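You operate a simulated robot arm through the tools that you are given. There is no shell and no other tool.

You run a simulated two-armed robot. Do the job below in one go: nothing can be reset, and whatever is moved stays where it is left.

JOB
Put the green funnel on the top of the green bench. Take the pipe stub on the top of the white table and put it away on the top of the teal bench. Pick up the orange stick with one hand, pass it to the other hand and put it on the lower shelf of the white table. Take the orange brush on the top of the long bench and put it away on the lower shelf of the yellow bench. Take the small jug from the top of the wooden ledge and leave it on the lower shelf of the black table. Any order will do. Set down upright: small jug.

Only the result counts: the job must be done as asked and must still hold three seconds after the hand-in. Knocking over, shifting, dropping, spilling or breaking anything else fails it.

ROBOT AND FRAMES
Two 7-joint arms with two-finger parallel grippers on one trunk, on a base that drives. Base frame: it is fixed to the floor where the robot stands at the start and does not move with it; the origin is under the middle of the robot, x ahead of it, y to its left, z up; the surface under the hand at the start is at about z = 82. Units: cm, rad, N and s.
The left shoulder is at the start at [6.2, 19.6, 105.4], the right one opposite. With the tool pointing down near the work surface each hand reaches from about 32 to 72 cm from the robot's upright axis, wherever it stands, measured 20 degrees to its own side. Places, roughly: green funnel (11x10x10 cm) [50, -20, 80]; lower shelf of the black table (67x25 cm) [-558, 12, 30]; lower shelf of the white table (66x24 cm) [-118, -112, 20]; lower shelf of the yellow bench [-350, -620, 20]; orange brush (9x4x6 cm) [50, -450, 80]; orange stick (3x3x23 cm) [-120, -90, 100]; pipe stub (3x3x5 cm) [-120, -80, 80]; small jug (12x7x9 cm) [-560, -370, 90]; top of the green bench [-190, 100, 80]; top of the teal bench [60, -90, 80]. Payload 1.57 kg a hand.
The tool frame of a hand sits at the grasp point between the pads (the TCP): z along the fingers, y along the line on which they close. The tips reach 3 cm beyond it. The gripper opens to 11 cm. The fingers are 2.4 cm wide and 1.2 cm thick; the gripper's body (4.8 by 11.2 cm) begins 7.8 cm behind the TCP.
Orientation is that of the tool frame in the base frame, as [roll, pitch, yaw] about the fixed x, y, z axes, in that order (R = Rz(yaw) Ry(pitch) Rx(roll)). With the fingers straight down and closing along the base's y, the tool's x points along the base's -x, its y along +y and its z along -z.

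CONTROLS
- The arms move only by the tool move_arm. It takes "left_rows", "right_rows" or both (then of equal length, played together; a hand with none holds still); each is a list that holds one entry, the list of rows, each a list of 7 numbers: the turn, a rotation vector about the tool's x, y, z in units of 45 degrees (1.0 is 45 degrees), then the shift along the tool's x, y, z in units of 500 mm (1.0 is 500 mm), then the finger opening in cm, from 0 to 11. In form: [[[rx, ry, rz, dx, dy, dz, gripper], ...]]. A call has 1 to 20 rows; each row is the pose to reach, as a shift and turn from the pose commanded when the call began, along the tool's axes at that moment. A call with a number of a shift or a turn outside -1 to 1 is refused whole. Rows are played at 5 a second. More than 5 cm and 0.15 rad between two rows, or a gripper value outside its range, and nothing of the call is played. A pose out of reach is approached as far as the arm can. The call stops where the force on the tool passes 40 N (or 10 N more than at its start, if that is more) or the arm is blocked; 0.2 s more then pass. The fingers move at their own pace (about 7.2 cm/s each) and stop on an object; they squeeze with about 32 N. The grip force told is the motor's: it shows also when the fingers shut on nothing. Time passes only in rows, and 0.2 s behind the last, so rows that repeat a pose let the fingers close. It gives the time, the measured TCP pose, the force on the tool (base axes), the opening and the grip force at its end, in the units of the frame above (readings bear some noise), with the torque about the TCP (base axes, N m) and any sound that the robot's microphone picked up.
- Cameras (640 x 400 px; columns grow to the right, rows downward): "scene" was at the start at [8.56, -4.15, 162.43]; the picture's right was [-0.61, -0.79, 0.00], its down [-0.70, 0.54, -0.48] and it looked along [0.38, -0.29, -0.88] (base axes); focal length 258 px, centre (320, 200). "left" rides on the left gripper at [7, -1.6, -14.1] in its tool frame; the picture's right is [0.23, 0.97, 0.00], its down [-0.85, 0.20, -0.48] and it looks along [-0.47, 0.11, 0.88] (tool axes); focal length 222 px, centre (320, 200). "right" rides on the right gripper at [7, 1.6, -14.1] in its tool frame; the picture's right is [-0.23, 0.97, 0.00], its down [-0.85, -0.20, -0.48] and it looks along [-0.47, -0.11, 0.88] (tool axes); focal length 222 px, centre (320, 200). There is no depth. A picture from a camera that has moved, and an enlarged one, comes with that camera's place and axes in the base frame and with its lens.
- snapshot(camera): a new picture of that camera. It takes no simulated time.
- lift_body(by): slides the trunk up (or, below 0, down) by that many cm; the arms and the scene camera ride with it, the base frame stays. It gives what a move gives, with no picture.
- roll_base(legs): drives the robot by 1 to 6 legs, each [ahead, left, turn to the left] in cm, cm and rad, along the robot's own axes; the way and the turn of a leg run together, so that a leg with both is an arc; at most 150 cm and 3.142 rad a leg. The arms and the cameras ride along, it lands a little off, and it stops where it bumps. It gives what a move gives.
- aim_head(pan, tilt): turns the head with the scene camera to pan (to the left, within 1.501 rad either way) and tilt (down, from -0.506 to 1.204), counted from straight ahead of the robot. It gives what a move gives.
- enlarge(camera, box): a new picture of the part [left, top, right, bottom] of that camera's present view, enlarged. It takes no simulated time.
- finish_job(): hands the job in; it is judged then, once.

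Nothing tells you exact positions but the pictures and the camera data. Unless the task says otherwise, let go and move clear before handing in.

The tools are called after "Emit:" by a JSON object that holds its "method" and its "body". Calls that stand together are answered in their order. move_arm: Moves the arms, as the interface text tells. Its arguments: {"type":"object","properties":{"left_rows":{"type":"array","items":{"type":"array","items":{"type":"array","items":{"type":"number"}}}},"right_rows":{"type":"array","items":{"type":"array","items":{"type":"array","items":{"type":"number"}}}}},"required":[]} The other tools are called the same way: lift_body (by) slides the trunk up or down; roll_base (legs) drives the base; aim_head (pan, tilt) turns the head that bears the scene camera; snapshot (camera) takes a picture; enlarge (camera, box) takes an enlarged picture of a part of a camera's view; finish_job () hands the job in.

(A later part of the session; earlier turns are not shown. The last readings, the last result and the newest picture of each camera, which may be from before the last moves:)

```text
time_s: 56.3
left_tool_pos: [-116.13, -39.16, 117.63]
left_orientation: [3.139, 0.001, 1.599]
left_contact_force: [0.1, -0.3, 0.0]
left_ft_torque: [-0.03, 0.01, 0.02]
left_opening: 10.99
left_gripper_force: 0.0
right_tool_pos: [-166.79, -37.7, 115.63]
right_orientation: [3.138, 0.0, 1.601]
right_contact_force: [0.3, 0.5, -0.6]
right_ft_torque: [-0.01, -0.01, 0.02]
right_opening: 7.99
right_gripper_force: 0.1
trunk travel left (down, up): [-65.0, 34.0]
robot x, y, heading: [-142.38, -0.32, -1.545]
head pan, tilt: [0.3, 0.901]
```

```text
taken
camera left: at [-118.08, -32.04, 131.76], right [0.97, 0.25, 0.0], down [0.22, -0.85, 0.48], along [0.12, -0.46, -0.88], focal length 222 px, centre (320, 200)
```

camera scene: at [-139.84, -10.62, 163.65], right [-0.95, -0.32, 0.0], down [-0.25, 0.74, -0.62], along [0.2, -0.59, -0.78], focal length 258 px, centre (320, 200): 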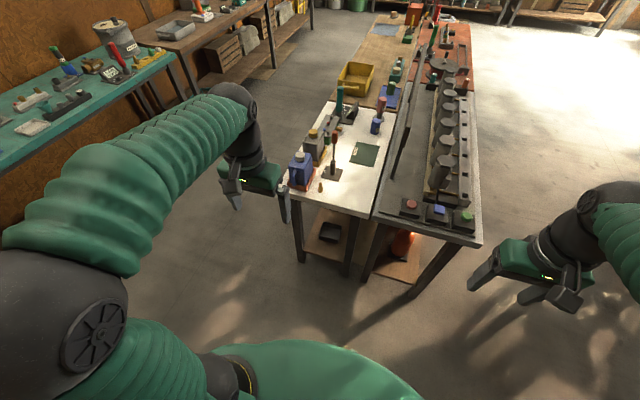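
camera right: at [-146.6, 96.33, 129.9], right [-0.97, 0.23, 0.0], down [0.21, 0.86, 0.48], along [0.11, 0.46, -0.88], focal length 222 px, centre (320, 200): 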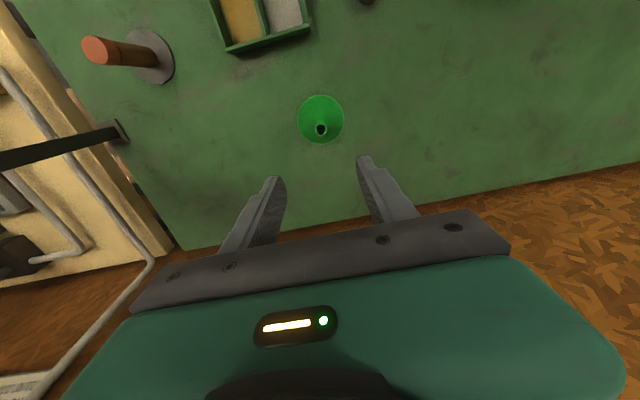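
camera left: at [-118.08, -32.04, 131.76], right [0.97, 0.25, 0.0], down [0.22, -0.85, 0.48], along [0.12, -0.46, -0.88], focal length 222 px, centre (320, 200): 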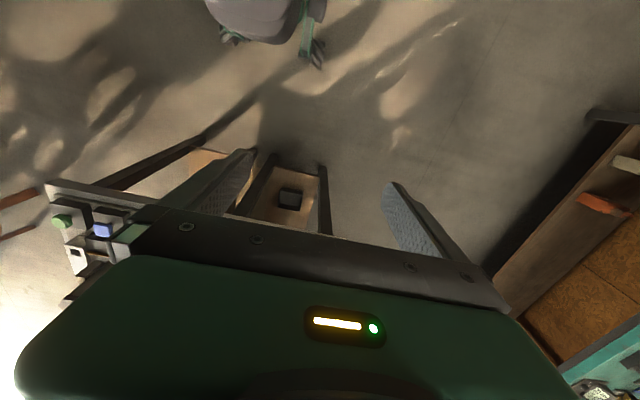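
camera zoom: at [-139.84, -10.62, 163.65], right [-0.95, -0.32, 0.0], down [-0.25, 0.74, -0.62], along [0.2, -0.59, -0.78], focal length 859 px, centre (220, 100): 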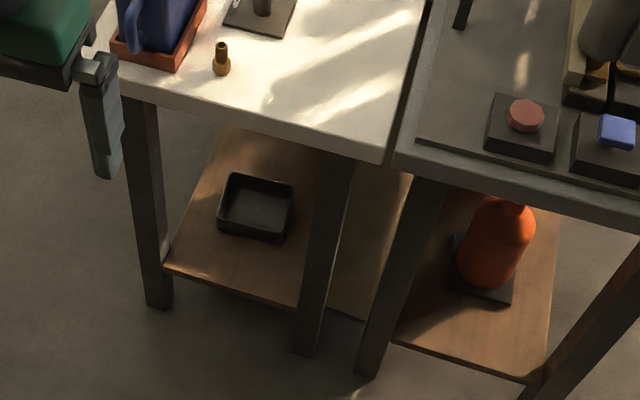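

The pipe stub is the small bronze fitting near [-117.5, -77], and the orange stick stands in a socket near [-119.4, -88.8], with its top near z = 103. I'll go round to the aisle side of the white table and face it.

Emit:
{"method": "roll_base", "body": {"legs": [[0, 0, -1.6], [-90, 0, 0], [0, 108, 0]]}}

Emit:
{"method": "aim_head", "body": {"pan": 0.0, "tilt": 0.7}}

Emit:
{"method": "snapshot", "body": {"camera": "scene"}}

Emit:
{"method": "snapshot", "body": {"camera": "right"}}

Emit:
{"method": "snapshot", "body": {"camera": "left"}}

```text
time_s: 70.1
left_tool_pos: [-94.14, -134.16, 117.71]
left_orientation: [3.136, 0.0, -0.019]
left_contact_force: [0.9, 0.0, 0.0]
left_ft_torque: [-0.07, -0.05, 0.0]
left_opening: 10.99
left_gripper_force: 0.1
right_tool_pos: [-90.64, -83.64, 115.54]
right_orientation: [3.138, -0.001, -0.018]
right_contact_force: [0.4, -0.5, 0.3]
right_ft_torque: [-0.02, 0.02, -0.04]
right_opening: 8.01
right_gripper_force: 0.0
trunk travel left (down, up): [-65.0, 34.0]
robot x, y, heading: [-54.03, -109.94, 3.126]
head pan, tilt: [0.3, 0.901]
```

```text
time_s: 70.9
left_tool_pos: [-94.08, -134.44, 117.68]
left_orientation: [3.14, 0.002, -0.02]
left_contact_force: [-0.1, 0.6, -0.8]
left_ft_torque: [0.01, -0.01, 0.0]
left_opening: 10.98
left_gripper_force: 0.1
right_tool_pos: [-90.49, -83.87, 115.62]
right_orientation: [3.137, -0.001, -0.017]
right_contact_force: [-0.1, 1.0, -0.7]
right_ft_torque: [0.01, -0.01, -0.03]
right_opening: 8.02
right_gripper_force: 0.0
trunk travel left (down, up): [-65.0, 34.0]
robot x, y, heading: [-54.23, -109.94, 3.124]
head pan, tilt: [0.0, 0.7]
```

```text
taken
camera scene: at [-65.89, -109.57, 165.26], right [0.02, 1.0, 0.0], down [0.65, -0.01, -0.76], along [-0.76, 0.01, -0.65], focal length 258 px, centre (320, 200)
```

scene: 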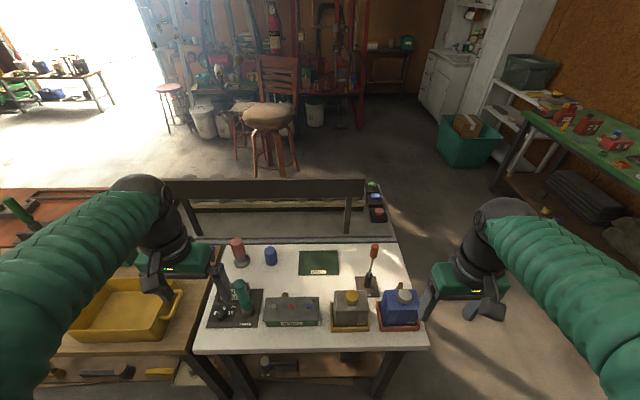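

```text
taken
camera right: at [-83.53, -85.56, 129.8], right [-0.24, -0.97, 0.0], down [-0.85, 0.22, 0.48], along [-0.46, 0.11, -0.88], focal length 222 px, centre (320, 200)
```

right: 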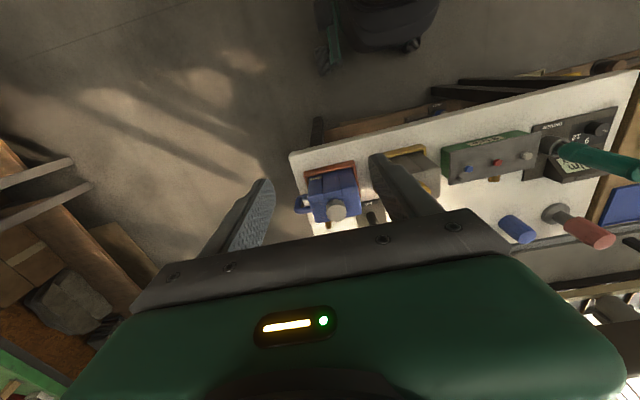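

```text
taken
camera left: at [-87.14, -132.7, 131.78], right [0.21, -0.98, 0.0], down [-0.86, -0.18, 0.48], along [-0.47, -0.1, -0.88], focal length 222 px, centre (320, 200)
```

left: 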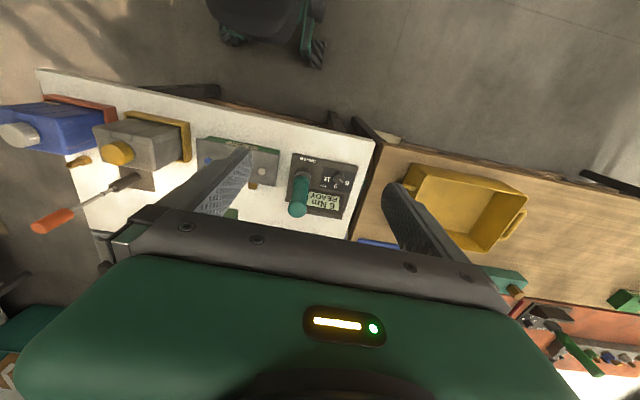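

I'm facing the white table from the aisle. I'll zoom in to fix the stick and the stub precisely from two cameras.

Emit:
{"method": "enlarge", "body": {"camera": "scene", "box": [320, 230, 440, 340]}}

Emit:
{"method": "enlarge", "body": {"camera": "left", "box": [0, 100, 200, 240]}}

Emit:
{"method": "enlarge", "body": {"camera": "right", "box": [280, 120, 440, 250]}}

```text
3.64 times, centred on (380, 285) of scene
camera zoom: at [-65.89, -109.57, 165.26], right [0.02, 1.0, 0.0], down [0.65, -0.01, -0.76], along [-0.76, 0.01, -0.65], focal length 938 px, centre (102, -109)
```

zoom: 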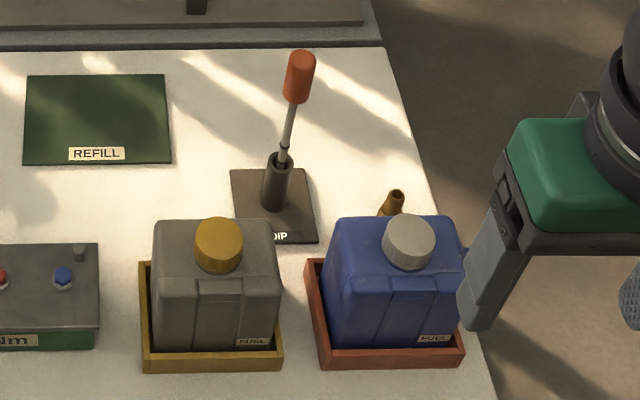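

```text
2.86 times, centred on (100, 170) of left
camera zoom: at [-87.14, -132.7, 131.78], right [0.21, -0.98, 0.0], down [-0.86, -0.18, 0.48], along [-0.47, -0.1, -0.88], focal length 635 px, centre (949, 286)
```

zoom: 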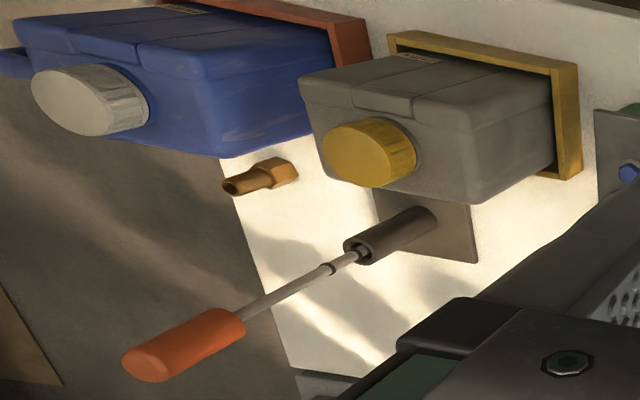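

```text
3.08 times, centred on (360, 185) of right
camera zoom: at [-83.53, -85.56, 129.8], right [-0.24, -0.97, 0.0], down [-0.85, 0.22, 0.48], along [-0.46, 0.11, -0.88], focal length 684 px, centre (197, 246)
```

zoom: 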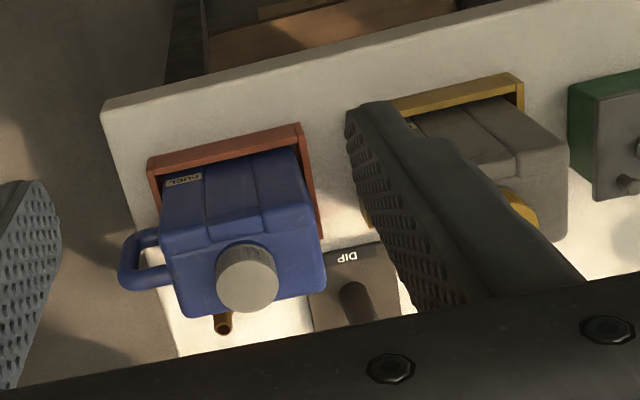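

Triangulating from the three views puts the stick's top at about [-118.1, -91.6, 101.4] and the pipe stub at about [-115.7, -80.3]. I'll bring the right hand above the stick.

Emit:
{"method": "move_arm", "body": {"right_rows": [[[0, 0, 0, -0.08, 0.024, 0, 8], [0, 0, 0, -0.16, 0.048, 0, 8], [0, 0, 0, -0.24, 0.072, 0, 8], [0, 0, 0, -0.32, 0.096, 0, 8], [0, 0, 0, -0.4, 0.12, 0, 8], [0, 0, 0, -0.48, 0.145, 0, 8], [0, 0, 0, -0.551, 0.166, 0, 8], [0, 0, 0, -0.551, 0.166, 0, 8]]]}}

Emit:
{"method": "snapshot", "body": {"camera": "right"}}

Emit:
{"method": "enlarge", "body": {"camera": "scene", "box": [300, 180, 460, 300]}}

Emit:
{"method": "enlarge", "body": {"camera": "left", "box": [0, 100, 200, 240]}}

```text
time_s: 72.7
left_tool_pos: [-93.9, -134.34, 117.8]
left_orientation: [3.139, 0.003, -0.019]
left_contact_force: [0.3, -0.1, 0.3]
left_ft_torque: [0.01, 0.0, 0.02]
left_opening: 10.99
left_gripper_force: 0.0
right_tool_pos: [-117.24, -91.84, 115.49]
right_orientation: [3.139, 0.002, -0.019]
right_contact_force: [0.2, -1.1, 0.2]
right_ft_torque: [-0.02, 0.03, 0.01]
right_opening: 8.0
right_gripper_force: 0.0
right hand out of reach, approached as far as the arm can: row 7, 8
trunk travel left (down, up): [-65.0, 34.0]
robot x, y, heading: [-53.98, -109.9, 3.131]
head pan, tilt: [0.0, 0.7]
```

```text
taken
camera right: at [-110.41, -93.51, 129.73], right [-0.24, -0.97, 0.0], down [-0.85, 0.22, 0.48], along [-0.47, 0.11, -0.88], focal length 222 px, centre (320, 200)
```

right: 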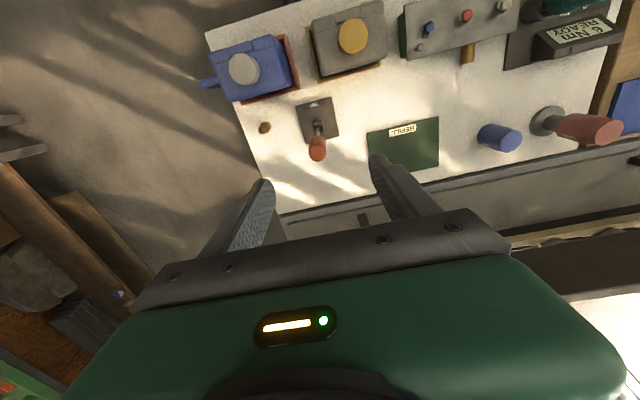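

```text
3.33 times, centred on (380, 240) of scene
camera zoom: at [-65.88, -109.66, 165.27], right [0.02, 1.0, 0.0], down [0.64, -0.01, -0.76], along [-0.76, 0.01, -0.64], focal length 859 px, centre (120, 67)
```

zoom: 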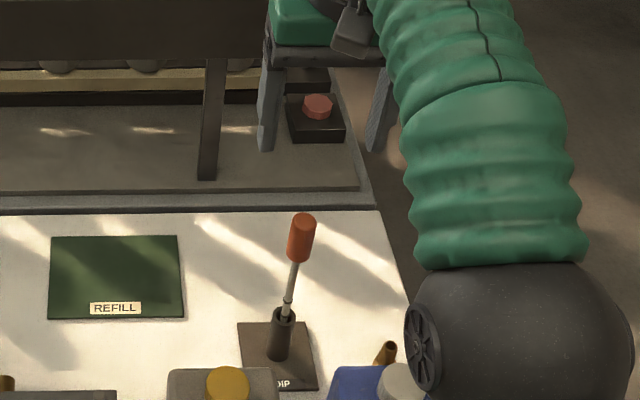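

```text
2.86 times, centred on (100, 170) of left
camera zoom: at [-86.93, -132.79, 131.84], right [0.21, -0.98, 0.0], down [-0.86, -0.18, 0.48], along [-0.47, -0.1, -0.88], focal length 635 px, centre (949, 286)
```

zoom: 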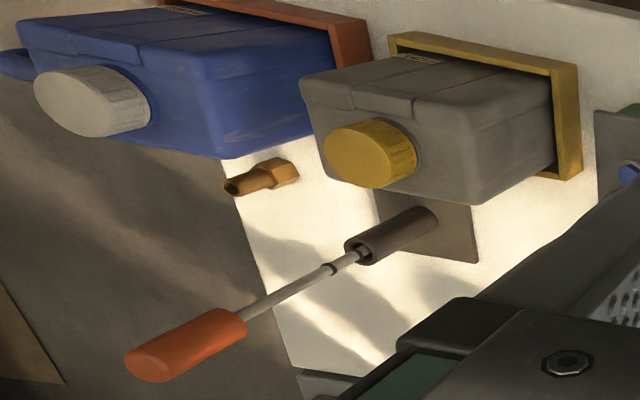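

The stick's top lies near [-118.6, -91.4], at the limit of the arm's reach. I'll roll 5 cm closer and look again.

Emit:
{"method": "roll_base", "body": {"legs": [[5, 0, 0]]}}

Emit:
{"method": "snapshot", "body": {"camera": "right"}}

```text
time_s: 73.6
left_tool_pos: [-98.38, -134.37, 117.96]
left_orientation: [3.14, 0.006, -0.017]
left_contact_force: [0.0, -0.1, 0.2]
left_ft_torque: [-0.02, 0.04, 0.02]
left_opening: 11.01
left_gripper_force: 0.0
right_tool_pos: [-121.65, -91.75, 116.06]
right_orientation: [3.14, 0.007, -0.016]
right_contact_force: [0.9, 0.3, 0.4]
right_ft_torque: [0.01, 0.06, -0.03]
right_opening: 8.0
right_gripper_force: 0.1
trunk travel left (down, up): [-65.0, 34.0]
robot x, y, heading: [-59.39, -109.82, 3.126]
head pan, tilt: [0.0, 0.7]
```

```text
taken
camera right: at [-114.72, -93.45, 129.99], right [-0.24, -0.97, 0.0], down [-0.85, 0.21, 0.48], along [-0.47, 0.11, -0.87], focal length 222 px, centre (320, 200)
```

right: 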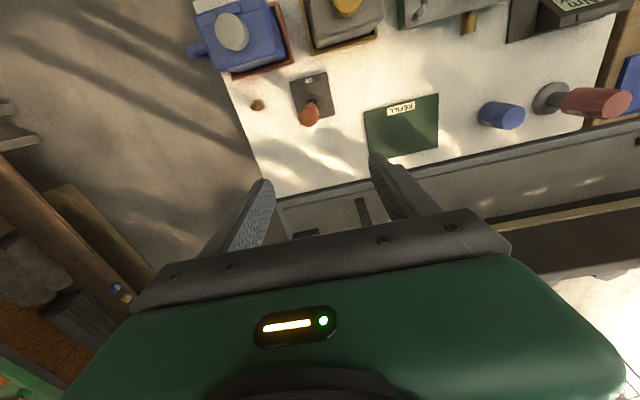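

Emit:
{"method": "move_arm", "body": {"right_rows": [[[0, 0, 0, 0.03, -0.004, 0, 8], [0, 0, 0, 0.06, -0.008, 0, 8], [0, 0, 0, 0.06, -0.008, 0, 8]]]}}

Emit:
{"method": "snapshot", "body": {"camera": "right"}}

```text
time_s: 74.4
left_tool_pos: [-99.38, -134.3, 117.52]
left_orientation: [3.139, -0.001, -0.018]
left_contact_force: [0.1, 0.0, -0.1]
left_ft_torque: [0.0, -0.03, -0.01]
left_opening: 10.99
left_gripper_force: 0.0
right_tool_pos: [-119.7, -91.48, 115.33]
right_orientation: [3.139, -0.003, -0.017]
right_contact_force: [0.0, -0.1, -0.6]
right_ft_torque: [-0.03, -0.05, -0.01]
right_opening: 8.01
right_gripper_force: 0.0
trunk travel left (down, up): [-65.0, 34.0]
robot x, y, heading: [-59.13, -109.76, 3.123]
head pan, tilt: [0.0, 0.7]
```

```text
taken
camera right: at [-112.84, -93.13, 129.48], right [-0.24, -0.97, 0.0], down [-0.85, 0.22, 0.48], along [-0.46, 0.11, -0.88], focal length 222 px, centre (320, 200)
```

right: 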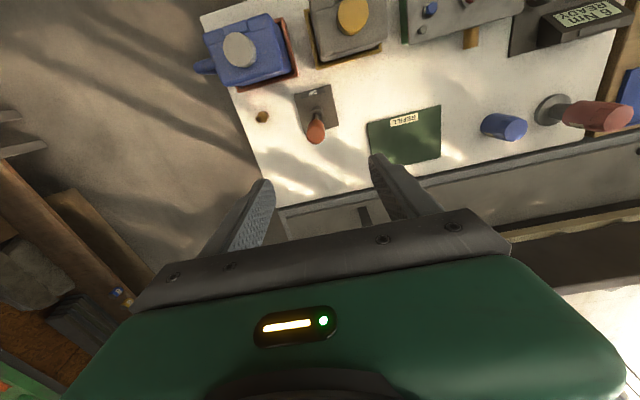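

The stick's top is confirmed at [-118.5, -91.3]. I'll shift 1.2 cm, go down over the handle and close.

Emit:
{"method": "move_arm", "body": {"right_rows": [[[0, 0, 0, 0.024, -0.004, 0, 8], [0, 0, 0, 0.024, -0.004, 0.07, 8], [0, 0, 0, 0.024, -0.004, 0.14, 8], [0, 0, 0, 0.024, -0.004, 0.21, 8], [0, 0, 0, 0.024, -0.004, 0.28, 8], [0, 0, 0, 0.024, -0.004, 0.336, 8], [0, 0, 0, 0.024, -0.004, 0.336, 6], [0, 0, 0, 0.024, -0.004, 0.336, 4], [0, 0, 0, 0.024, -0.004, 0.336, 3], [0, 0, 0, 0.024, -0.004, 0.336, 2], [0, 0, 0, 0.024, -0.004, 0.336, 0.5], [0, 0, 0, 0.024, -0.004, 0.336, 0.5]]]}}

Emit:
{"method": "snapshot", "body": {"camera": "right"}}

Emit:
{"method": "enlarge", "body": {"camera": "scene", "box": [300, 180, 460, 300]}}

```text
time_s: 77.0
left_tool_pos: [-99.03, -134.33, 117.83]
left_orientation: [3.138, 0.002, -0.018]
left_contact_force: [0.7, 0.5, 0.2]
left_ft_torque: [0.0, 0.01, -0.01]
left_opening: 10.99
left_gripper_force: 0.1
right_tool_pos: [-118.18, -91.12, 98.71]
right_orientation: [3.138, 0.002, -0.017]
right_contact_force: [-0.6, 0.1, 0.8]
right_ft_torque: [-0.12, 0.03, 0.0]
right_opening: 2.26
right_gripper_force: 32.1
trunk travel left (down, up): [-65.0, 34.0]
robot x, y, heading: [-59.19, -109.7, 3.125]
head pan, tilt: [0.0, 0.7]
```

```text
taken
camera right: at [-111.29, -92.85, 112.87], right [-0.24, -0.97, 0.0], down [-0.85, 0.22, 0.48], along [-0.47, 0.11, -0.88], focal length 222 px, centre (320, 200)
```

right: 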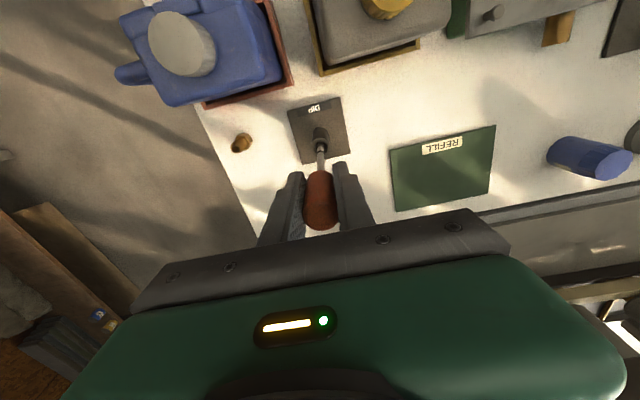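

```text
3.33 times, centred on (380, 240) of scene
camera zoom: at [-71.04, -109.58, 165.25], right [0.02, 1.0, 0.0], down [0.65, -0.01, -0.76], along [-0.76, 0.01, -0.65], focal length 859 px, centre (120, 67)
```

zoom: 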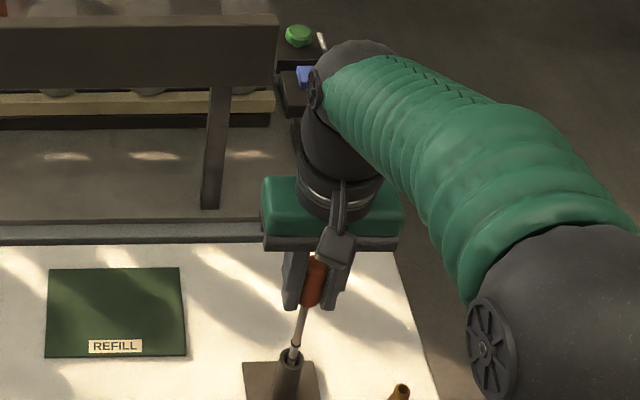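

The handle is gripped at a 2.3 cm opening. I'll pull the stick straight up out of its socket.

Emit:
{"method": "move_arm", "body": {"right_rows": [[[0, 0, 0, 0, 0, -0.04, 0.5], [0, 0, 0, 0, 0, -0.08, 0.5], [0, 0, 0, 0, 0, -0.14, 0.5], [0, 0, 0, 0, 0, -0.2, 0.5], [0, 0, 0, 0, 0, -0.26, 0.5], [0, 0, 0, 0, 0, -0.32, 0.5], [0, 0, 0, 0, 0, -0.32, 0.5]]]}}

Emit:
{"method": "snapshot", "body": {"camera": "right"}}

Emit:
{"method": "enlarge", "body": {"camera": "scene", "box": [280, 150, 460, 290]}}

Emit:
{"method": "enlarge", "body": {"camera": "left", "box": [0, 100, 200, 240]}}

```text
time_s: 78.6
left_tool_pos: [-99.12, -134.44, 117.77]
left_orientation: [3.137, 0.001, -0.018]
left_contact_force: [0.1, -1.1, 0.2]
left_ft_torque: [-0.02, 0.04, 0.0]
left_opening: 11.0
left_gripper_force: 0.1
right_tool_pos: [-118.11, -90.86, 114.76]
right_orientation: [3.137, 0.002, -0.016]
right_contact_force: [-0.4, 0.4, -0.5]
right_ft_torque: [-0.02, 0.0, 0.01]
right_opening: 2.24
right_gripper_force: 31.9
trunk travel left (down, up): [-65.0, 34.0]
robot x, y, heading: [-59.36, -109.65, 3.125]
head pan, tilt: [0.0, 0.7]
```

```text
taken
camera right: at [-111.16, -92.63, 128.91], right [-0.24, -0.97, 0.0], down [-0.85, 0.22, 0.48], along [-0.47, 0.11, -0.88], focal length 222 px, centre (320, 200)
```

right: 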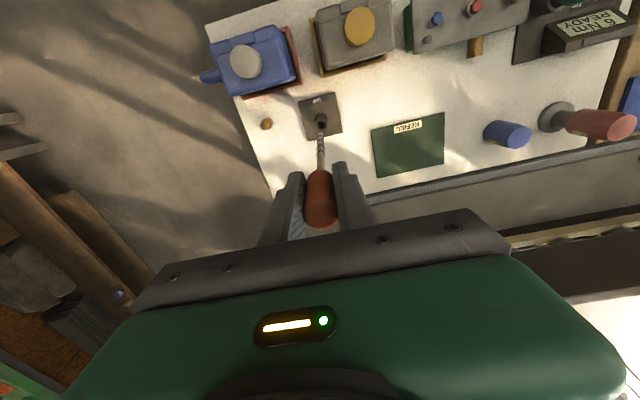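

```text
2.86 times, centred on (370, 220) of scene
camera zoom: at [-71.07, -109.57, 165.25], right [0.02, 1.0, 0.0], down [0.65, -0.01, -0.76], along [-0.76, 0.01, -0.65], focal length 737 px, centre (177, 143)
```

zoom: 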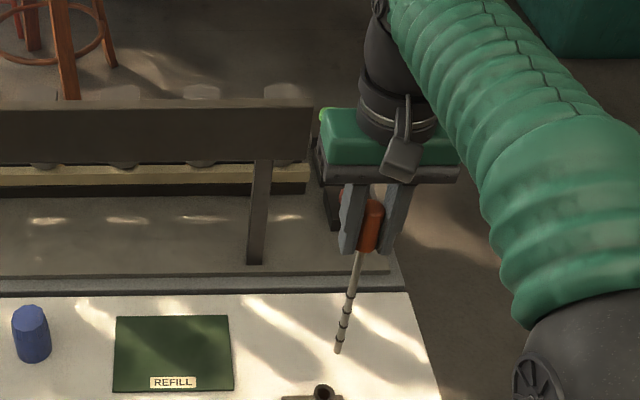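

```text
2.86 times, centred on (100, 170) of left
camera zoom: at [-92.09, -132.72, 131.78], right [0.21, -0.98, 0.0], down [-0.86, -0.18, 0.48], along [-0.47, -0.1, -0.88], focal length 635 px, centre (949, 286)
```

zoom: 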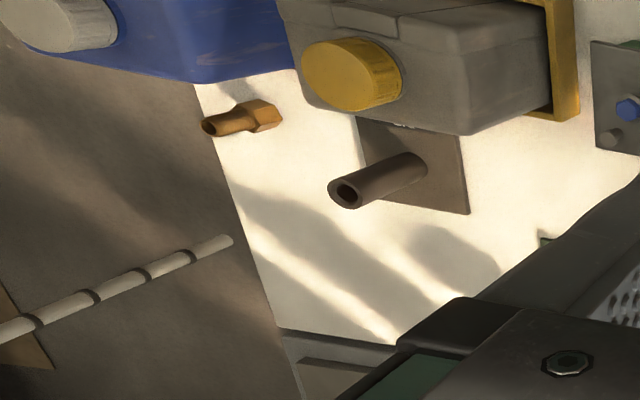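

The stick is out of its socket, about 23 cm long with its tip 20 cm below my grip. I'll draw it in and begin turning it level toward my left, while the left hand rises and turns to close along x.

Emit:
{"method": "move_arm", "body": {"right_rows": [[[0, 0, 0, 0.06, 0.03, -0.016, 0.5], [-0.16, 0, 0, 0.12, 0.06, -0.032, 0.5], [-0.32, 0, 0, 0.18, 0.09, -0.05, 0.5], [-0.48, 0, 0, 0.24, 0.12, -0.066, 0.5], [-0.64, 0, 0, 0.3, 0.15, -0.084, 0.5], [-0.8, 0, 0, 0.33, 0.17, -0.1, 0.5], [-0.96, 0, 0, 0.36, 0.18, -0.1, 0.5], [-1, 0, 0, 0.36, 0.18, -0.1, 0.5]]], "left_rows": [[[0, 0, 0, 0, 0.02, -0.04, 8], [0, 0, 0.16, 0, 0.05, -0.08, 8], [0, 0, 0.32, 0, 0.05, -0.12, 6], [0, 0, 0.48, 0, 0.05, -0.16, 6], [0, 0, 0.64, 0, 0.05, -0.18, 6], [0, 0, 0.8, 0, 0.05, -0.18, 6], [0, 0, 0.96, 0, 0.05, -0.18, 6], [0, 0, 1, 0, 0.05, -0.18, 6]]]}}

Emit:
{"method": "aim_head", "body": {"pan": 0.0, "tilt": 0.8}}

Emit:
{"method": "snapshot", "body": {"camera": "scene"}}

```text
time_s: 80.4
left_tool_pos: [-99.05, -136.82, 126.6]
left_orientation: [3.139, -0.002, -0.802]
left_contact_force: [-0.5, -0.5, -0.5]
left_ft_torque: [-0.03, 0.0, -0.02]
left_opening: 6.0
left_gripper_force: 0.1
right_tool_pos: [-100.29, -100.49, 119.62]
right_orientation: [2.35, 0.002, -0.018]
right_contact_force: [0.9, -0.6, -0.3]
right_ft_torque: [-0.03, 0.0, -0.02]
right_opening: 2.28
right_gripper_force: 32.0
trunk travel left (down, up): [-65.0, 34.0]
robot x, y, heading: [-59.47, -109.7, 3.127]
head pan, tilt: [0.0, 0.7]
```

```text
time_s: 81.1
left_tool_pos: [-99.02, -136.7, 126.66]
left_orientation: [3.139, -0.001, -0.803]
left_contact_force: [0.7, -0.1, 0.6]
left_ft_torque: [0.02, 0.03, -0.02]
left_opening: 6.0
left_gripper_force: 0.1
right_tool_pos: [-100.29, -100.53, 119.59]
right_orientation: [2.352, 0.002, -0.017]
right_contact_force: [0.3, 0.2, -0.4]
right_ft_torque: [-0.01, -0.01, 0.02]
right_opening: 2.23
right_gripper_force: 31.9
trunk travel left (down, up): [-65.0, 34.0]
robot x, y, heading: [-58.97, -110.01, 3.122]
head pan, tilt: [0.0, 0.799]
```

```text
taken
camera scene: at [-70.51, -109.57, 164.44], right [0.02, 1.0, 0.0], down [0.72, -0.01, -0.7], along [-0.7, 0.01, -0.72], focal length 258 px, centre (320, 200)
```

scene: 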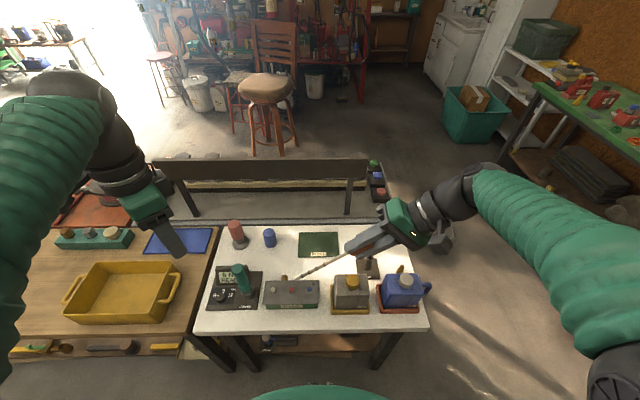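

Both arms follow well. I'll finish the quarter turns: the stick level, and the left hand closing along x.

Emit:
{"method": "move_arm", "body": {"right_rows": [[[-0.16, 0, 0, 0, 0, 0, 0.5], [-0.32, 0, 0, 0, 0, 0, 0.5], [-0.48, 0, 0, 0, 0, 0, 0.5], [-0.64, 0, 0, 0, 0, 0, 0.5], [-0.8, 0, 0, 0, 0, 0, 0.5], [-0.95, 0, 0, 0, 0, 0, 0.5], [-1, 0, 0, 0, 0, 0, 0.5], [-1, 0, 0, 0, 0, 0, 0.5]]], "left_rows": [[[0, 0, 0.16, 0, 0, 0, 6], [0, 0, 0.32, 0, 0, 0, 6], [0, 0, 0.48, 0, 0, 0, 6], [0, 0, 0.64, 0, 0, 0, 6], [0, 0, 0.8, 0, 0, 0, 6], [0, 0, 0.95, 0, 0, 0, 6], [0, 0, 1, 0, 0, 0, 6], [0, 0, 1, 0, 0, 0, 6]]]}}

Emit:
{"method": "snapshot", "body": {"camera": "scene"}}

Emit:
{"method": "snapshot", "body": {"camera": "right"}}

Emit:
{"method": "snapshot", "body": {"camera": "left"}}

```text
time_s: 82.9
left_tool_pos: [-99.11, -136.74, 126.63]
left_orientation: [3.141, -0.003, -1.591]
left_contact_force: [0.3, -0.4, 0.1]
left_ft_torque: [0.0, 0.0, -0.02]
left_opening: 6.0
left_gripper_force: 0.0
right_tool_pos: [-100.31, -100.44, 119.67]
right_orientation: [1.569, 0.001, -0.019]
right_contact_force: [0.0, -0.1, -0.4]
right_ft_torque: [0.05, 0.02, 0.0]
right_opening: 2.25
right_gripper_force: 32.2
trunk travel left (down, up): [-65.0, 34.0]
robot x, y, heading: [-59.48, -109.74, 3.12]
head pan, tilt: [0.0, 0.799]
```

```text
taken
camera scene: at [-70.51, -109.53, 164.43], right [0.02, 1.0, 0.0], down [0.72, -0.01, -0.7], along [-0.7, 0.01, -0.72], focal length 258 px, centre (320, 200)
```

scene: 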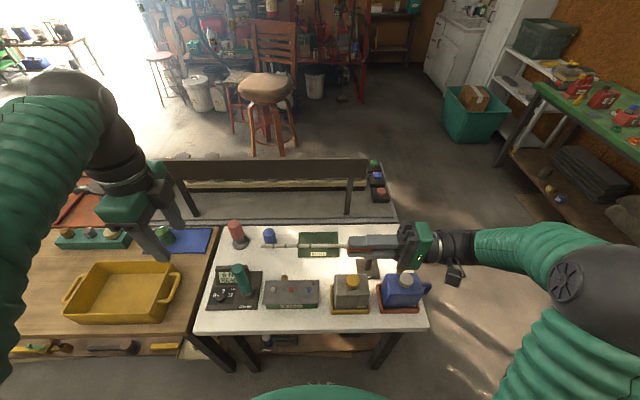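

```text
taken
camera right: at [-93.12, -86.39, 121.28], right [-0.22, 0.01, 0.97], down [-0.85, 0.49, -0.2], along [-0.48, -0.87, -0.1], focal length 222 px, centre (320, 200)
```

right: 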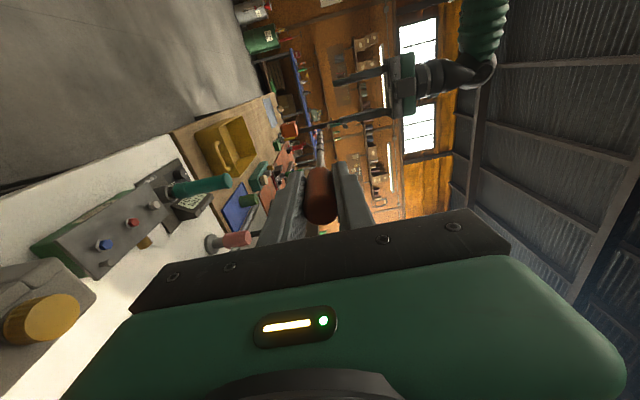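

```text
taken
camera left: at [-97.59, -143.64, 140.84], right [-0.98, -0.21, 0.0], down [-0.18, 0.86, 0.48], along [-0.1, 0.47, -0.88], focal length 222 px, centre (320, 200)
```

left: 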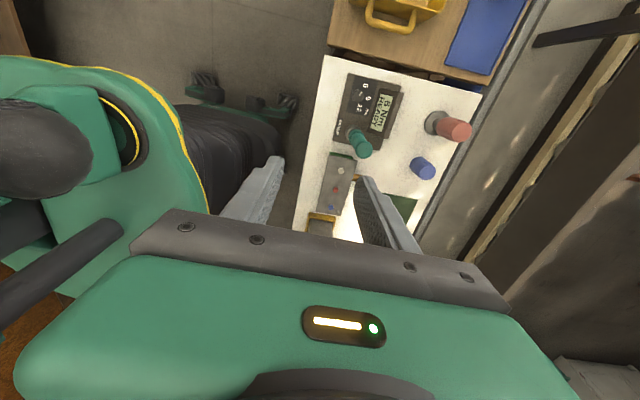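

The stick lies level along y at about x = -100.4, z = 119.7. I'll bring the left hand over the shaft next to the handle.

Emit:
{"method": "move_arm", "body": {"left_rows": [[[0, 0, 0, -0.085, 0.006, 0, 6], [0, 0, 0, -0.17, 0.012, 0, 6], [0, 0, 0, -0.255, 0.018, 0, 6], [0, 0, 0, -0.34, 0.024, 0, 6], [0, 0, 0, -0.425, 0.03, 0, 6], [0, 0, 0, -0.51, 0.036, 0, 6], [0, 0, 0, -0.585, 0.039, 0, 6], [0, 0, 0, -0.585, 0.039, 0, 6]]]}}

Emit:
{"method": "snapshot", "body": {"camera": "scene"}}

Emit:
{"method": "snapshot", "body": {"camera": "left"}}

Emit:
{"method": "snapshot", "body": {"camera": "right"}}

```text
time_s: 84.7
left_tool_pos: [-100.43, -107.43, 126.75]
left_orientation: [3.139, -0.003, -1.587]
left_contact_force: [-0.2, -0.1, -0.3]
left_ft_torque: [0.02, -0.01, 0.02]
left_opening: 6.02
left_gripper_force: 0.1
right_tool_pos: [-100.36, -100.37, 119.71]
right_orientation: [1.568, 0.002, -0.018]
right_contact_force: [-0.3, -0.5, 0.0]
right_ft_torque: [0.02, 0.01, -0.02]
right_opening: 2.26
right_gripper_force: 31.7
trunk travel left (down, up): [-65.0, 34.0]
robot x, y, heading: [-59.3, -109.98, 3.126]
head pan, tilt: [0.0, 0.799]
```

```text
taken
camera scene: at [-70.54, -109.34, 164.43], right [0.02, 1.0, 0.0], down [0.72, -0.01, -0.7], along [-0.7, 0.01, -0.72], focal length 258 px, centre (320, 200)
```

scene: 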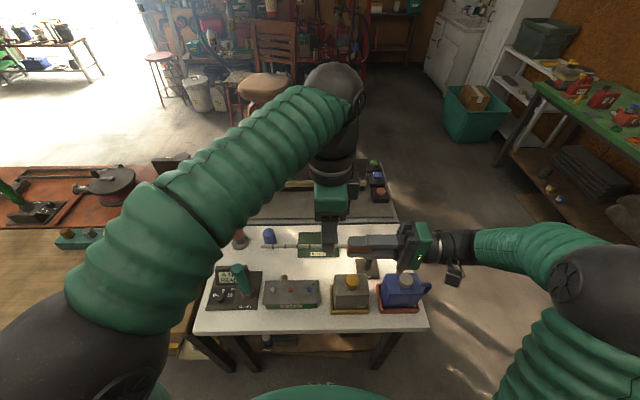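

```text
taken
camera left: at [-99.06, -114.29, 140.85], right [-0.98, -0.21, 0.0], down [-0.18, 0.86, 0.48], along [-0.1, 0.46, -0.88], focal length 222 px, centre (320, 200)
```

left: 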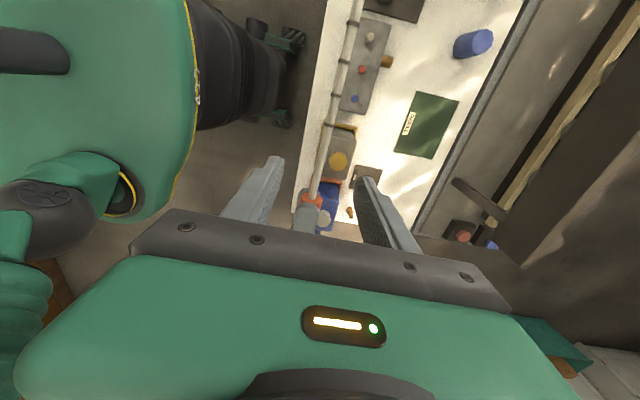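

```text
taken
camera right: at [-93.12, -86.31, 121.28], right [-0.23, 0.01, 0.97], down [-0.85, 0.49, -0.2], along [-0.48, -0.87, -0.1], focal length 222 px, centre (320, 200)
```

right: 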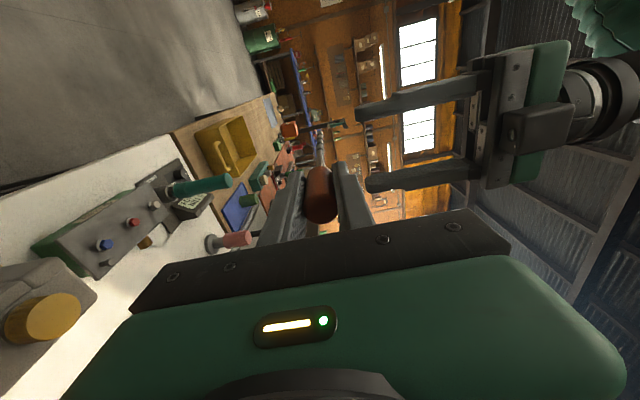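

The left fingers straddle the shaft. I'll go down 5 cm and close on it.

Emit:
{"method": "move_arm", "body": {"left_rows": [[[0, 0, 0, 0, 0.002, 0.04, 5], [0, 0, 0, 0, 0.002, 0.08, 5], [0, 0, 0, 0, 0.002, 0.1, 5], [0, 0, 0, 0, 0.002, 0.1, 3], [0, 0, 0, 0, 0.002, 0.1, 2], [0, 0, 0, 0, 0.002, 0.1, 1], [0, 0, 0, 0, 0.002, 0.1, 0], [0, 0, 0, 0, 0.002, 0.1, 0]]]}}

Emit:
{"method": "snapshot", "body": {"camera": "left"}}

Emit:
{"method": "snapshot", "body": {"camera": "right"}}

Emit:
{"method": "enlarge", "body": {"camera": "scene", "box": [240, 190, 440, 300]}}

```text
time_s: 86.5
left_tool_pos: [-100.62, -107.4, 121.75]
left_orientation: [3.141, -0.005, -1.588]
left_contact_force: [5.3, -0.1, -0.2]
left_ft_torque: [-0.04, -0.12, 0.09]
left_opening: 0.66
left_gripper_force: 26.1
right_tool_pos: [-100.44, -100.28, 119.61]
right_orientation: [1.569, 0.003, -0.017]
right_contact_force: [-5.5, 0.1, 0.4]
right_ft_torque: [0.03, 0.01, -0.47]
right_opening: 2.22
right_gripper_force: 31.2
trunk travel left (down, up): [-65.0, 34.0]
robot x, y, heading: [-59.31, -109.92, 3.124]
head pan, tilt: [0.0, 0.799]
```

```text
taken
camera left: at [-99.22, -114.23, 135.8], right [-0.98, -0.21, 0.0], down [-0.18, 0.86, 0.48], along [-0.1, 0.46, -0.88], focal length 222 px, centre (320, 200)
```

left: 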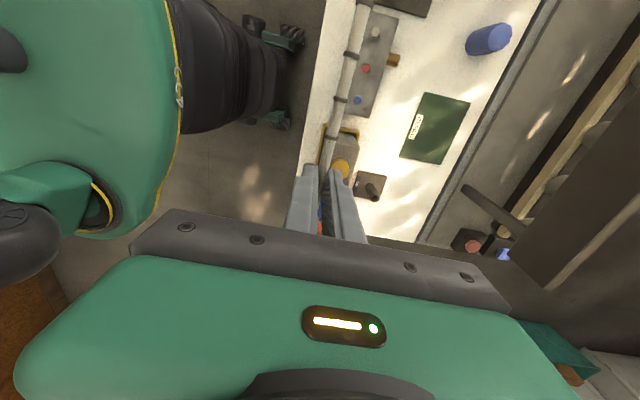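

```text
taken
camera right: at [-93.16, -86.29, 121.26], right [-0.22, 0.01, 0.97], down [-0.85, 0.49, -0.2], along [-0.48, -0.87, -0.1], focal length 222 px, centre (320, 200)
```

right: 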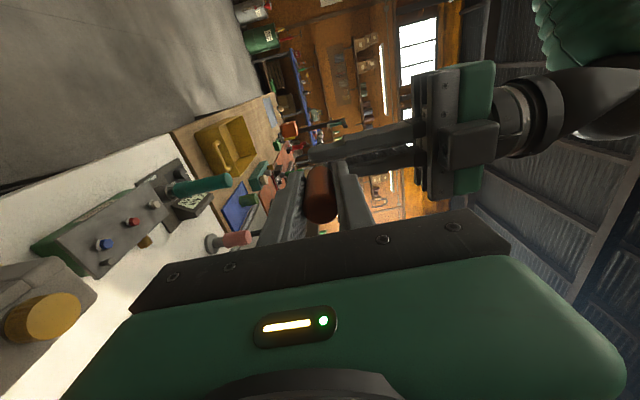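

```text
3.20 times, centred on (340, 245) of scene
camera zoom: at [-70.56, -109.39, 164.43], right [0.02, 1.0, 0.0], down [0.72, -0.01, -0.7], along [-0.7, 0.01, -0.72], focal length 825 px, centre (256, 56)
```

zoom: 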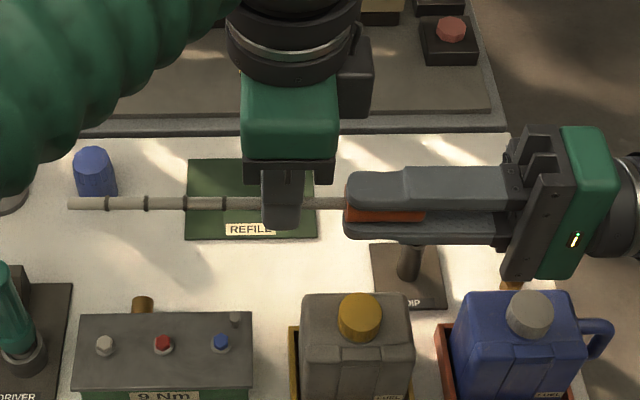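

The left hand holds the shaft firmly. I'll open the right hand and back it away along +y.

Emit:
{"method": "move_arm", "body": {"right_rows": [[[0, 0, 0, 0, 0, 0, 3.5], [0, 0, 0, 0, 0, 0, 5], [0, 0, 0, 0, 0, 0, 5], [0, 0, 0, 0, 0, -0.06, 5], [0, 0, 0, 0, 0, -0.12, 5], [0, 0, 0, 0, 0, -0.18, 5], [0, 0, 0, 0, 0, -0.24, 5], [0, 0, 0, 0, 0, -0.3, 5]]]}}

Emit:
{"method": "snapshot", "body": {"camera": "left"}}

Emit:
{"method": "snapshot", "body": {"camera": "scene"}}

```text
time_s: 88.3
left_tool_pos: [-100.68, -107.25, 121.64]
left_orientation: [-3.141, -0.005, -1.587]
left_contact_force: [0.7, -0.6, -0.3]
left_ft_torque: [-0.04, 0.02, 0.0]
left_opening: 0.67
left_gripper_force: 25.7
right_tool_pos: [-100.15, -85.15, 119.79]
right_orientation: [1.566, 0.002, -0.019]
right_contact_force: [0.1, 0.1, -0.2]
right_ft_torque: [-0.01, 0.01, -0.01]
right_opening: 5.02
right_gripper_force: 0.1
trunk travel left (down, up): [-65.0, 34.0]
robot x, y, heading: [-59.14, -109.98, 3.125]
head pan, tilt: [0.0, 0.799]
```

```text
taken
camera left: at [-99.24, -114.07, 135.81], right [-0.98, -0.21, 0.0], down [-0.18, 0.86, 0.47], along [-0.1, 0.46, -0.88], focal length 222 px, centre (320, 200)
```

left: 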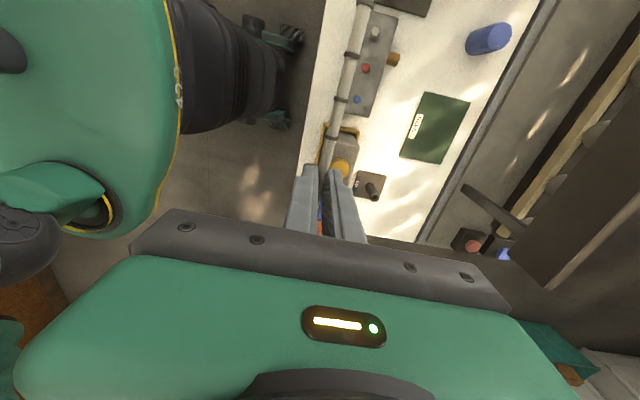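

```text
taken
camera scene: at [-70.56, -109.09, 164.43], right [0.02, 1.0, 0.0], down [0.72, -0.01, -0.7], along [-0.7, 0.01, -0.72], focal length 258 px, centre (320, 200)
```

scene: 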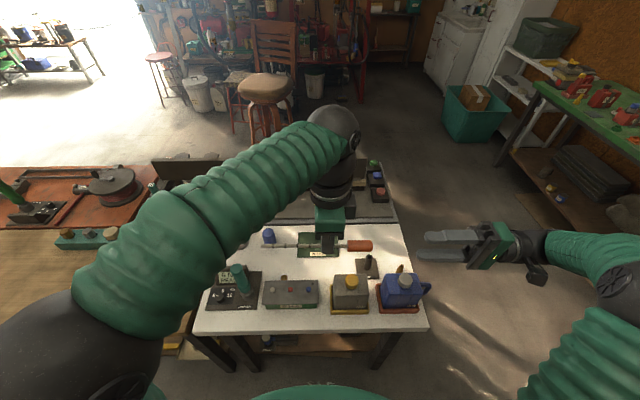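

The stick is now in the left hand alone. I'll turn the right hand back to pointing down, then back the robot off the table.

Emit:
{"method": "move_arm", "body": {"right_rows": [[[0.16, 0, 0, 0, 0, 0, 5], [0.32, 0, 0, 0, 0, 0, 5], [0.48, 0, 0, 0, 0, 0, 5], [0.64, 0, 0, 0, 0, 0, 5], [0.8, 0, 0, 0, 0, 0, 5], [0.95, 0, 0, 0, 0, 0, 5], [1, 0, 0, 0, 0, 0, 5]]]}}

Emit:
{"method": "move_arm", "body": {"right_rows": [[[0.16, 0, 0, 0, 0, 0, 5], [0.32, 0, 0, 0, 0, 0, 5], [0.48, 0, 0, 0, 0, 0, 5], [0.64, 0, 0, 0, 0, 0, 5], [0.8, 0, 0, 0, 0, 0, 5], [0.95, 0, 0, 0, 0, 0, 5], [1, 0, 0, 0.06, 0, 0, 5], [1, 0, 0, 0.1, 0, 0, 5]]]}}

Emit:
{"method": "roll_base", "body": {"legs": [[-28, 0, 0]]}}

Emit:
{"method": "aim_head", "body": {"pan": 0.0, "tilt": 0.8}}

Emit:
{"method": "snapshot", "body": {"camera": "scene"}}

```text
time_s: 89.9
left_tool_pos: [-100.7, -107.4, 121.69]
left_orientation: [3.139, -0.005, -1.587]
left_contact_force: [0.4, 0.0, -0.2]
left_ft_torque: [0.0, -0.02, -0.03]
left_opening: 0.69
left_gripper_force: 26.3
right_tool_pos: [-100.14, -85.27, 119.68]
right_orientation: [2.354, 0.003, -0.017]
right_contact_force: [0.3, -0.2, 0.1]
right_ft_torque: [0.01, 0.0, -0.03]
right_opening: 5.0
right_gripper_force: 0.0
trunk travel left (down, up): [-65.0, 34.0]
robot x, y, heading: [-59.18, -109.62, 3.122]
head pan, tilt: [0.0, 0.799]
```

```text
time_s: 91.7
left_tool_pos: [-100.57, -107.39, 121.8]
left_orientation: [3.14, -0.005, -1.588]
left_contact_force: [0.1, 0.7, 0.3]
left_ft_torque: [-0.02, 0.0, -0.01]
left_opening: 0.65
left_gripper_force: 26.7
right_tool_pos: [-95.04, -85.45, 119.63]
right_orientation: [3.137, 0.002, -0.016]
right_contact_force: [-0.5, 0.7, 0.6]
right_ft_torque: [0.0, 0.02, -0.02]
right_opening: 4.99
right_gripper_force: 0.1
trunk travel left (down, up): [-65.0, 34.0]
robot x, y, heading: [-59.04, -109.78, 3.129]
head pan, tilt: [0.0, 0.799]
```

```text
time_s: 93.6
left_tool_pos: [-73.24, -107.98, 121.65]
left_orientation: [-3.141, -0.002, -1.585]
left_contact_force: [0.4, -0.3, -1.0]
left_ft_torque: [-0.02, -0.01, 0.01]
left_opening: 0.65
left_gripper_force: 26.5
right_tool_pos: [-67.72, -85.84, 119.51]
right_orientation: [3.139, 0.0, -0.011]
right_contact_force: [0.5, -0.2, -0.7]
right_ft_torque: [-0.02, -0.01, 0.03]
right_opening: 5.03
right_gripper_force: 0.1
trunk travel left (down, up): [-65.0, 34.0]
robot x, y, heading: [-31.7, -110.37, 3.129]
head pan, tilt: [0.0, 0.799]
```

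```text
time_s: 94.2
left_tool_pos: [-73.04, -108.06, 121.74]
left_orientation: [3.141, -0.003, -1.582]
left_contact_force: [0.7, -0.2, -1.1]
left_ft_torque: [0.0, 0.01, -0.02]
left_opening: 0.66
left_gripper_force: 26.4
right_tool_pos: [-67.72, -86.03, 119.63]
right_orientation: [3.136, 0.002, -0.012]
right_contact_force: [0.5, 1.0, 0.3]
right_ft_torque: [0.02, 0.01, 0.03]
right_opening: 5.04
right_gripper_force: 0.1
trunk travel left (down, up): [-65.0, 34.0]
robot x, y, heading: [-31.39, -110.15, 3.126]
head pan, tilt: [0.0, 0.799]
```

```text
taken
camera scene: at [-42.97, -109.9, 164.42], right [0.01, 1.0, 0.0], down [0.72, -0.01, -0.7], along [-0.7, 0.01, -0.72], focal length 258 px, centre (320, 200)
```

scene: 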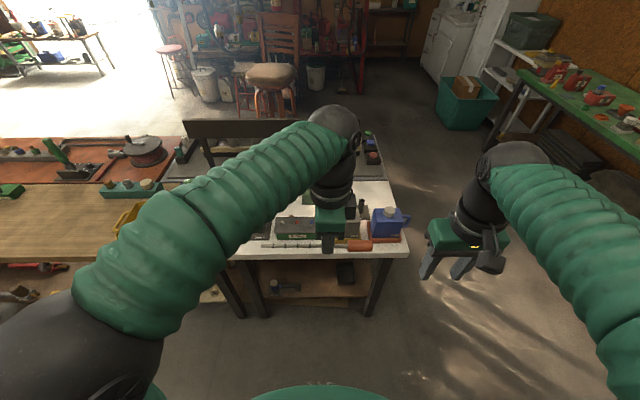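

I'm well clear of the table. I'll lower the trunk by 60 cm and look at the lower shelf.

Emit:
{"method": "lift_body", "body": {"by": -60}}

Emit:
{"method": "aim_head", "body": {"pan": 0.0, "tilt": 0.6}}

Emit:
{"method": "snapshot", "body": {"camera": "scene"}}

Emit:
{"method": "snapshot", "body": {"camera": "right"}}

Emit:
{"method": "snapshot", "body": {"camera": "left"}}

```text
refused: -60 is not a number from -40 to 40
```

```text
time_s: 95.0
left_tool_pos: [-72.98, -108.13, 121.73]
left_orientation: [3.139, -0.003, -1.583]
left_contact_force: [0.2, -0.5, -0.1]
left_ft_torque: [-0.01, -0.01, 0.02]
left_opening: 0.67
left_gripper_force: 26.9
right_tool_pos: [-67.51, -86.07, 119.68]
right_orientation: [3.138, 0.004, -0.012]
right_contact_force: [-0.2, 0.0, -0.1]
right_ft_torque: [-0.01, 0.03, -0.02]
right_opening: 5.01
right_gripper_force: 0.1
trunk travel left (down, up): [-65.0, 34.0]
robot x, y, heading: [-31.67, -110.23, 3.132]
head pan, tilt: [0.0, 0.6]
```

```text
taken
camera scene: at [-43.56, -109.9, 166.12], right [0.01, 1.0, 0.0], down [0.57, -0.01, -0.82], along [-0.82, 0.01, -0.57], focal length 258 px, centre (320, 200)
```

scene: 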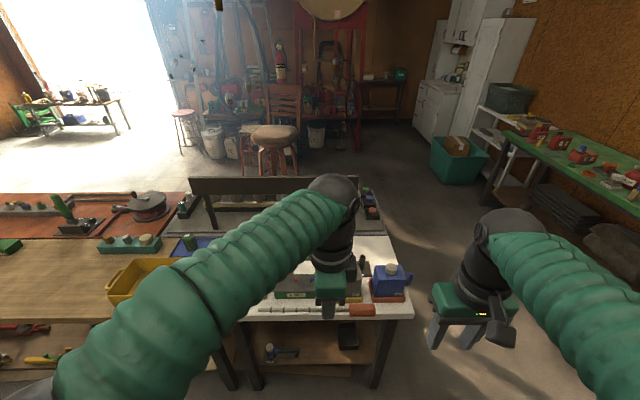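

```text
taken
camera right: at [-60.55, -87.66, 133.79], right [-0.24, -0.97, 0.0], down [-0.85, 0.21, 0.48], along [-0.47, 0.11, -0.88], focal length 222 px, centre (320, 200)
```

right: 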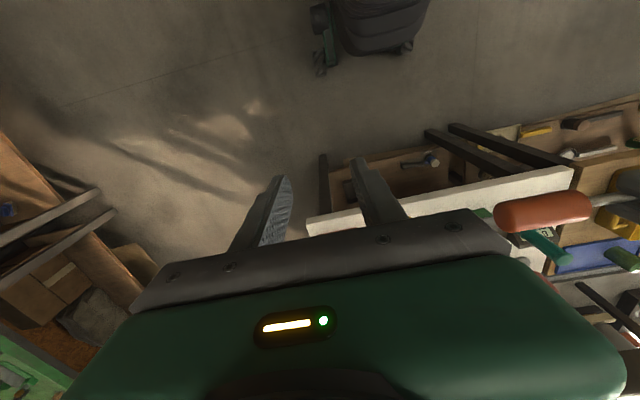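

```text
taken
camera left: at [-71.43, -114.89, 135.83], right [-0.98, -0.21, 0.0], down [-0.19, 0.86, 0.48], along [-0.1, 0.46, -0.88], focal length 222 px, centre (320, 200)
```

left: 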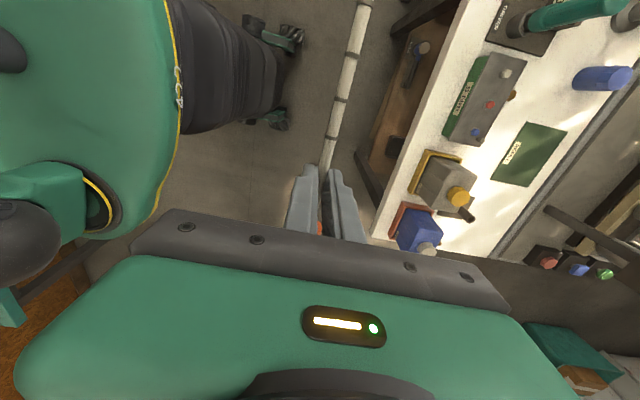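

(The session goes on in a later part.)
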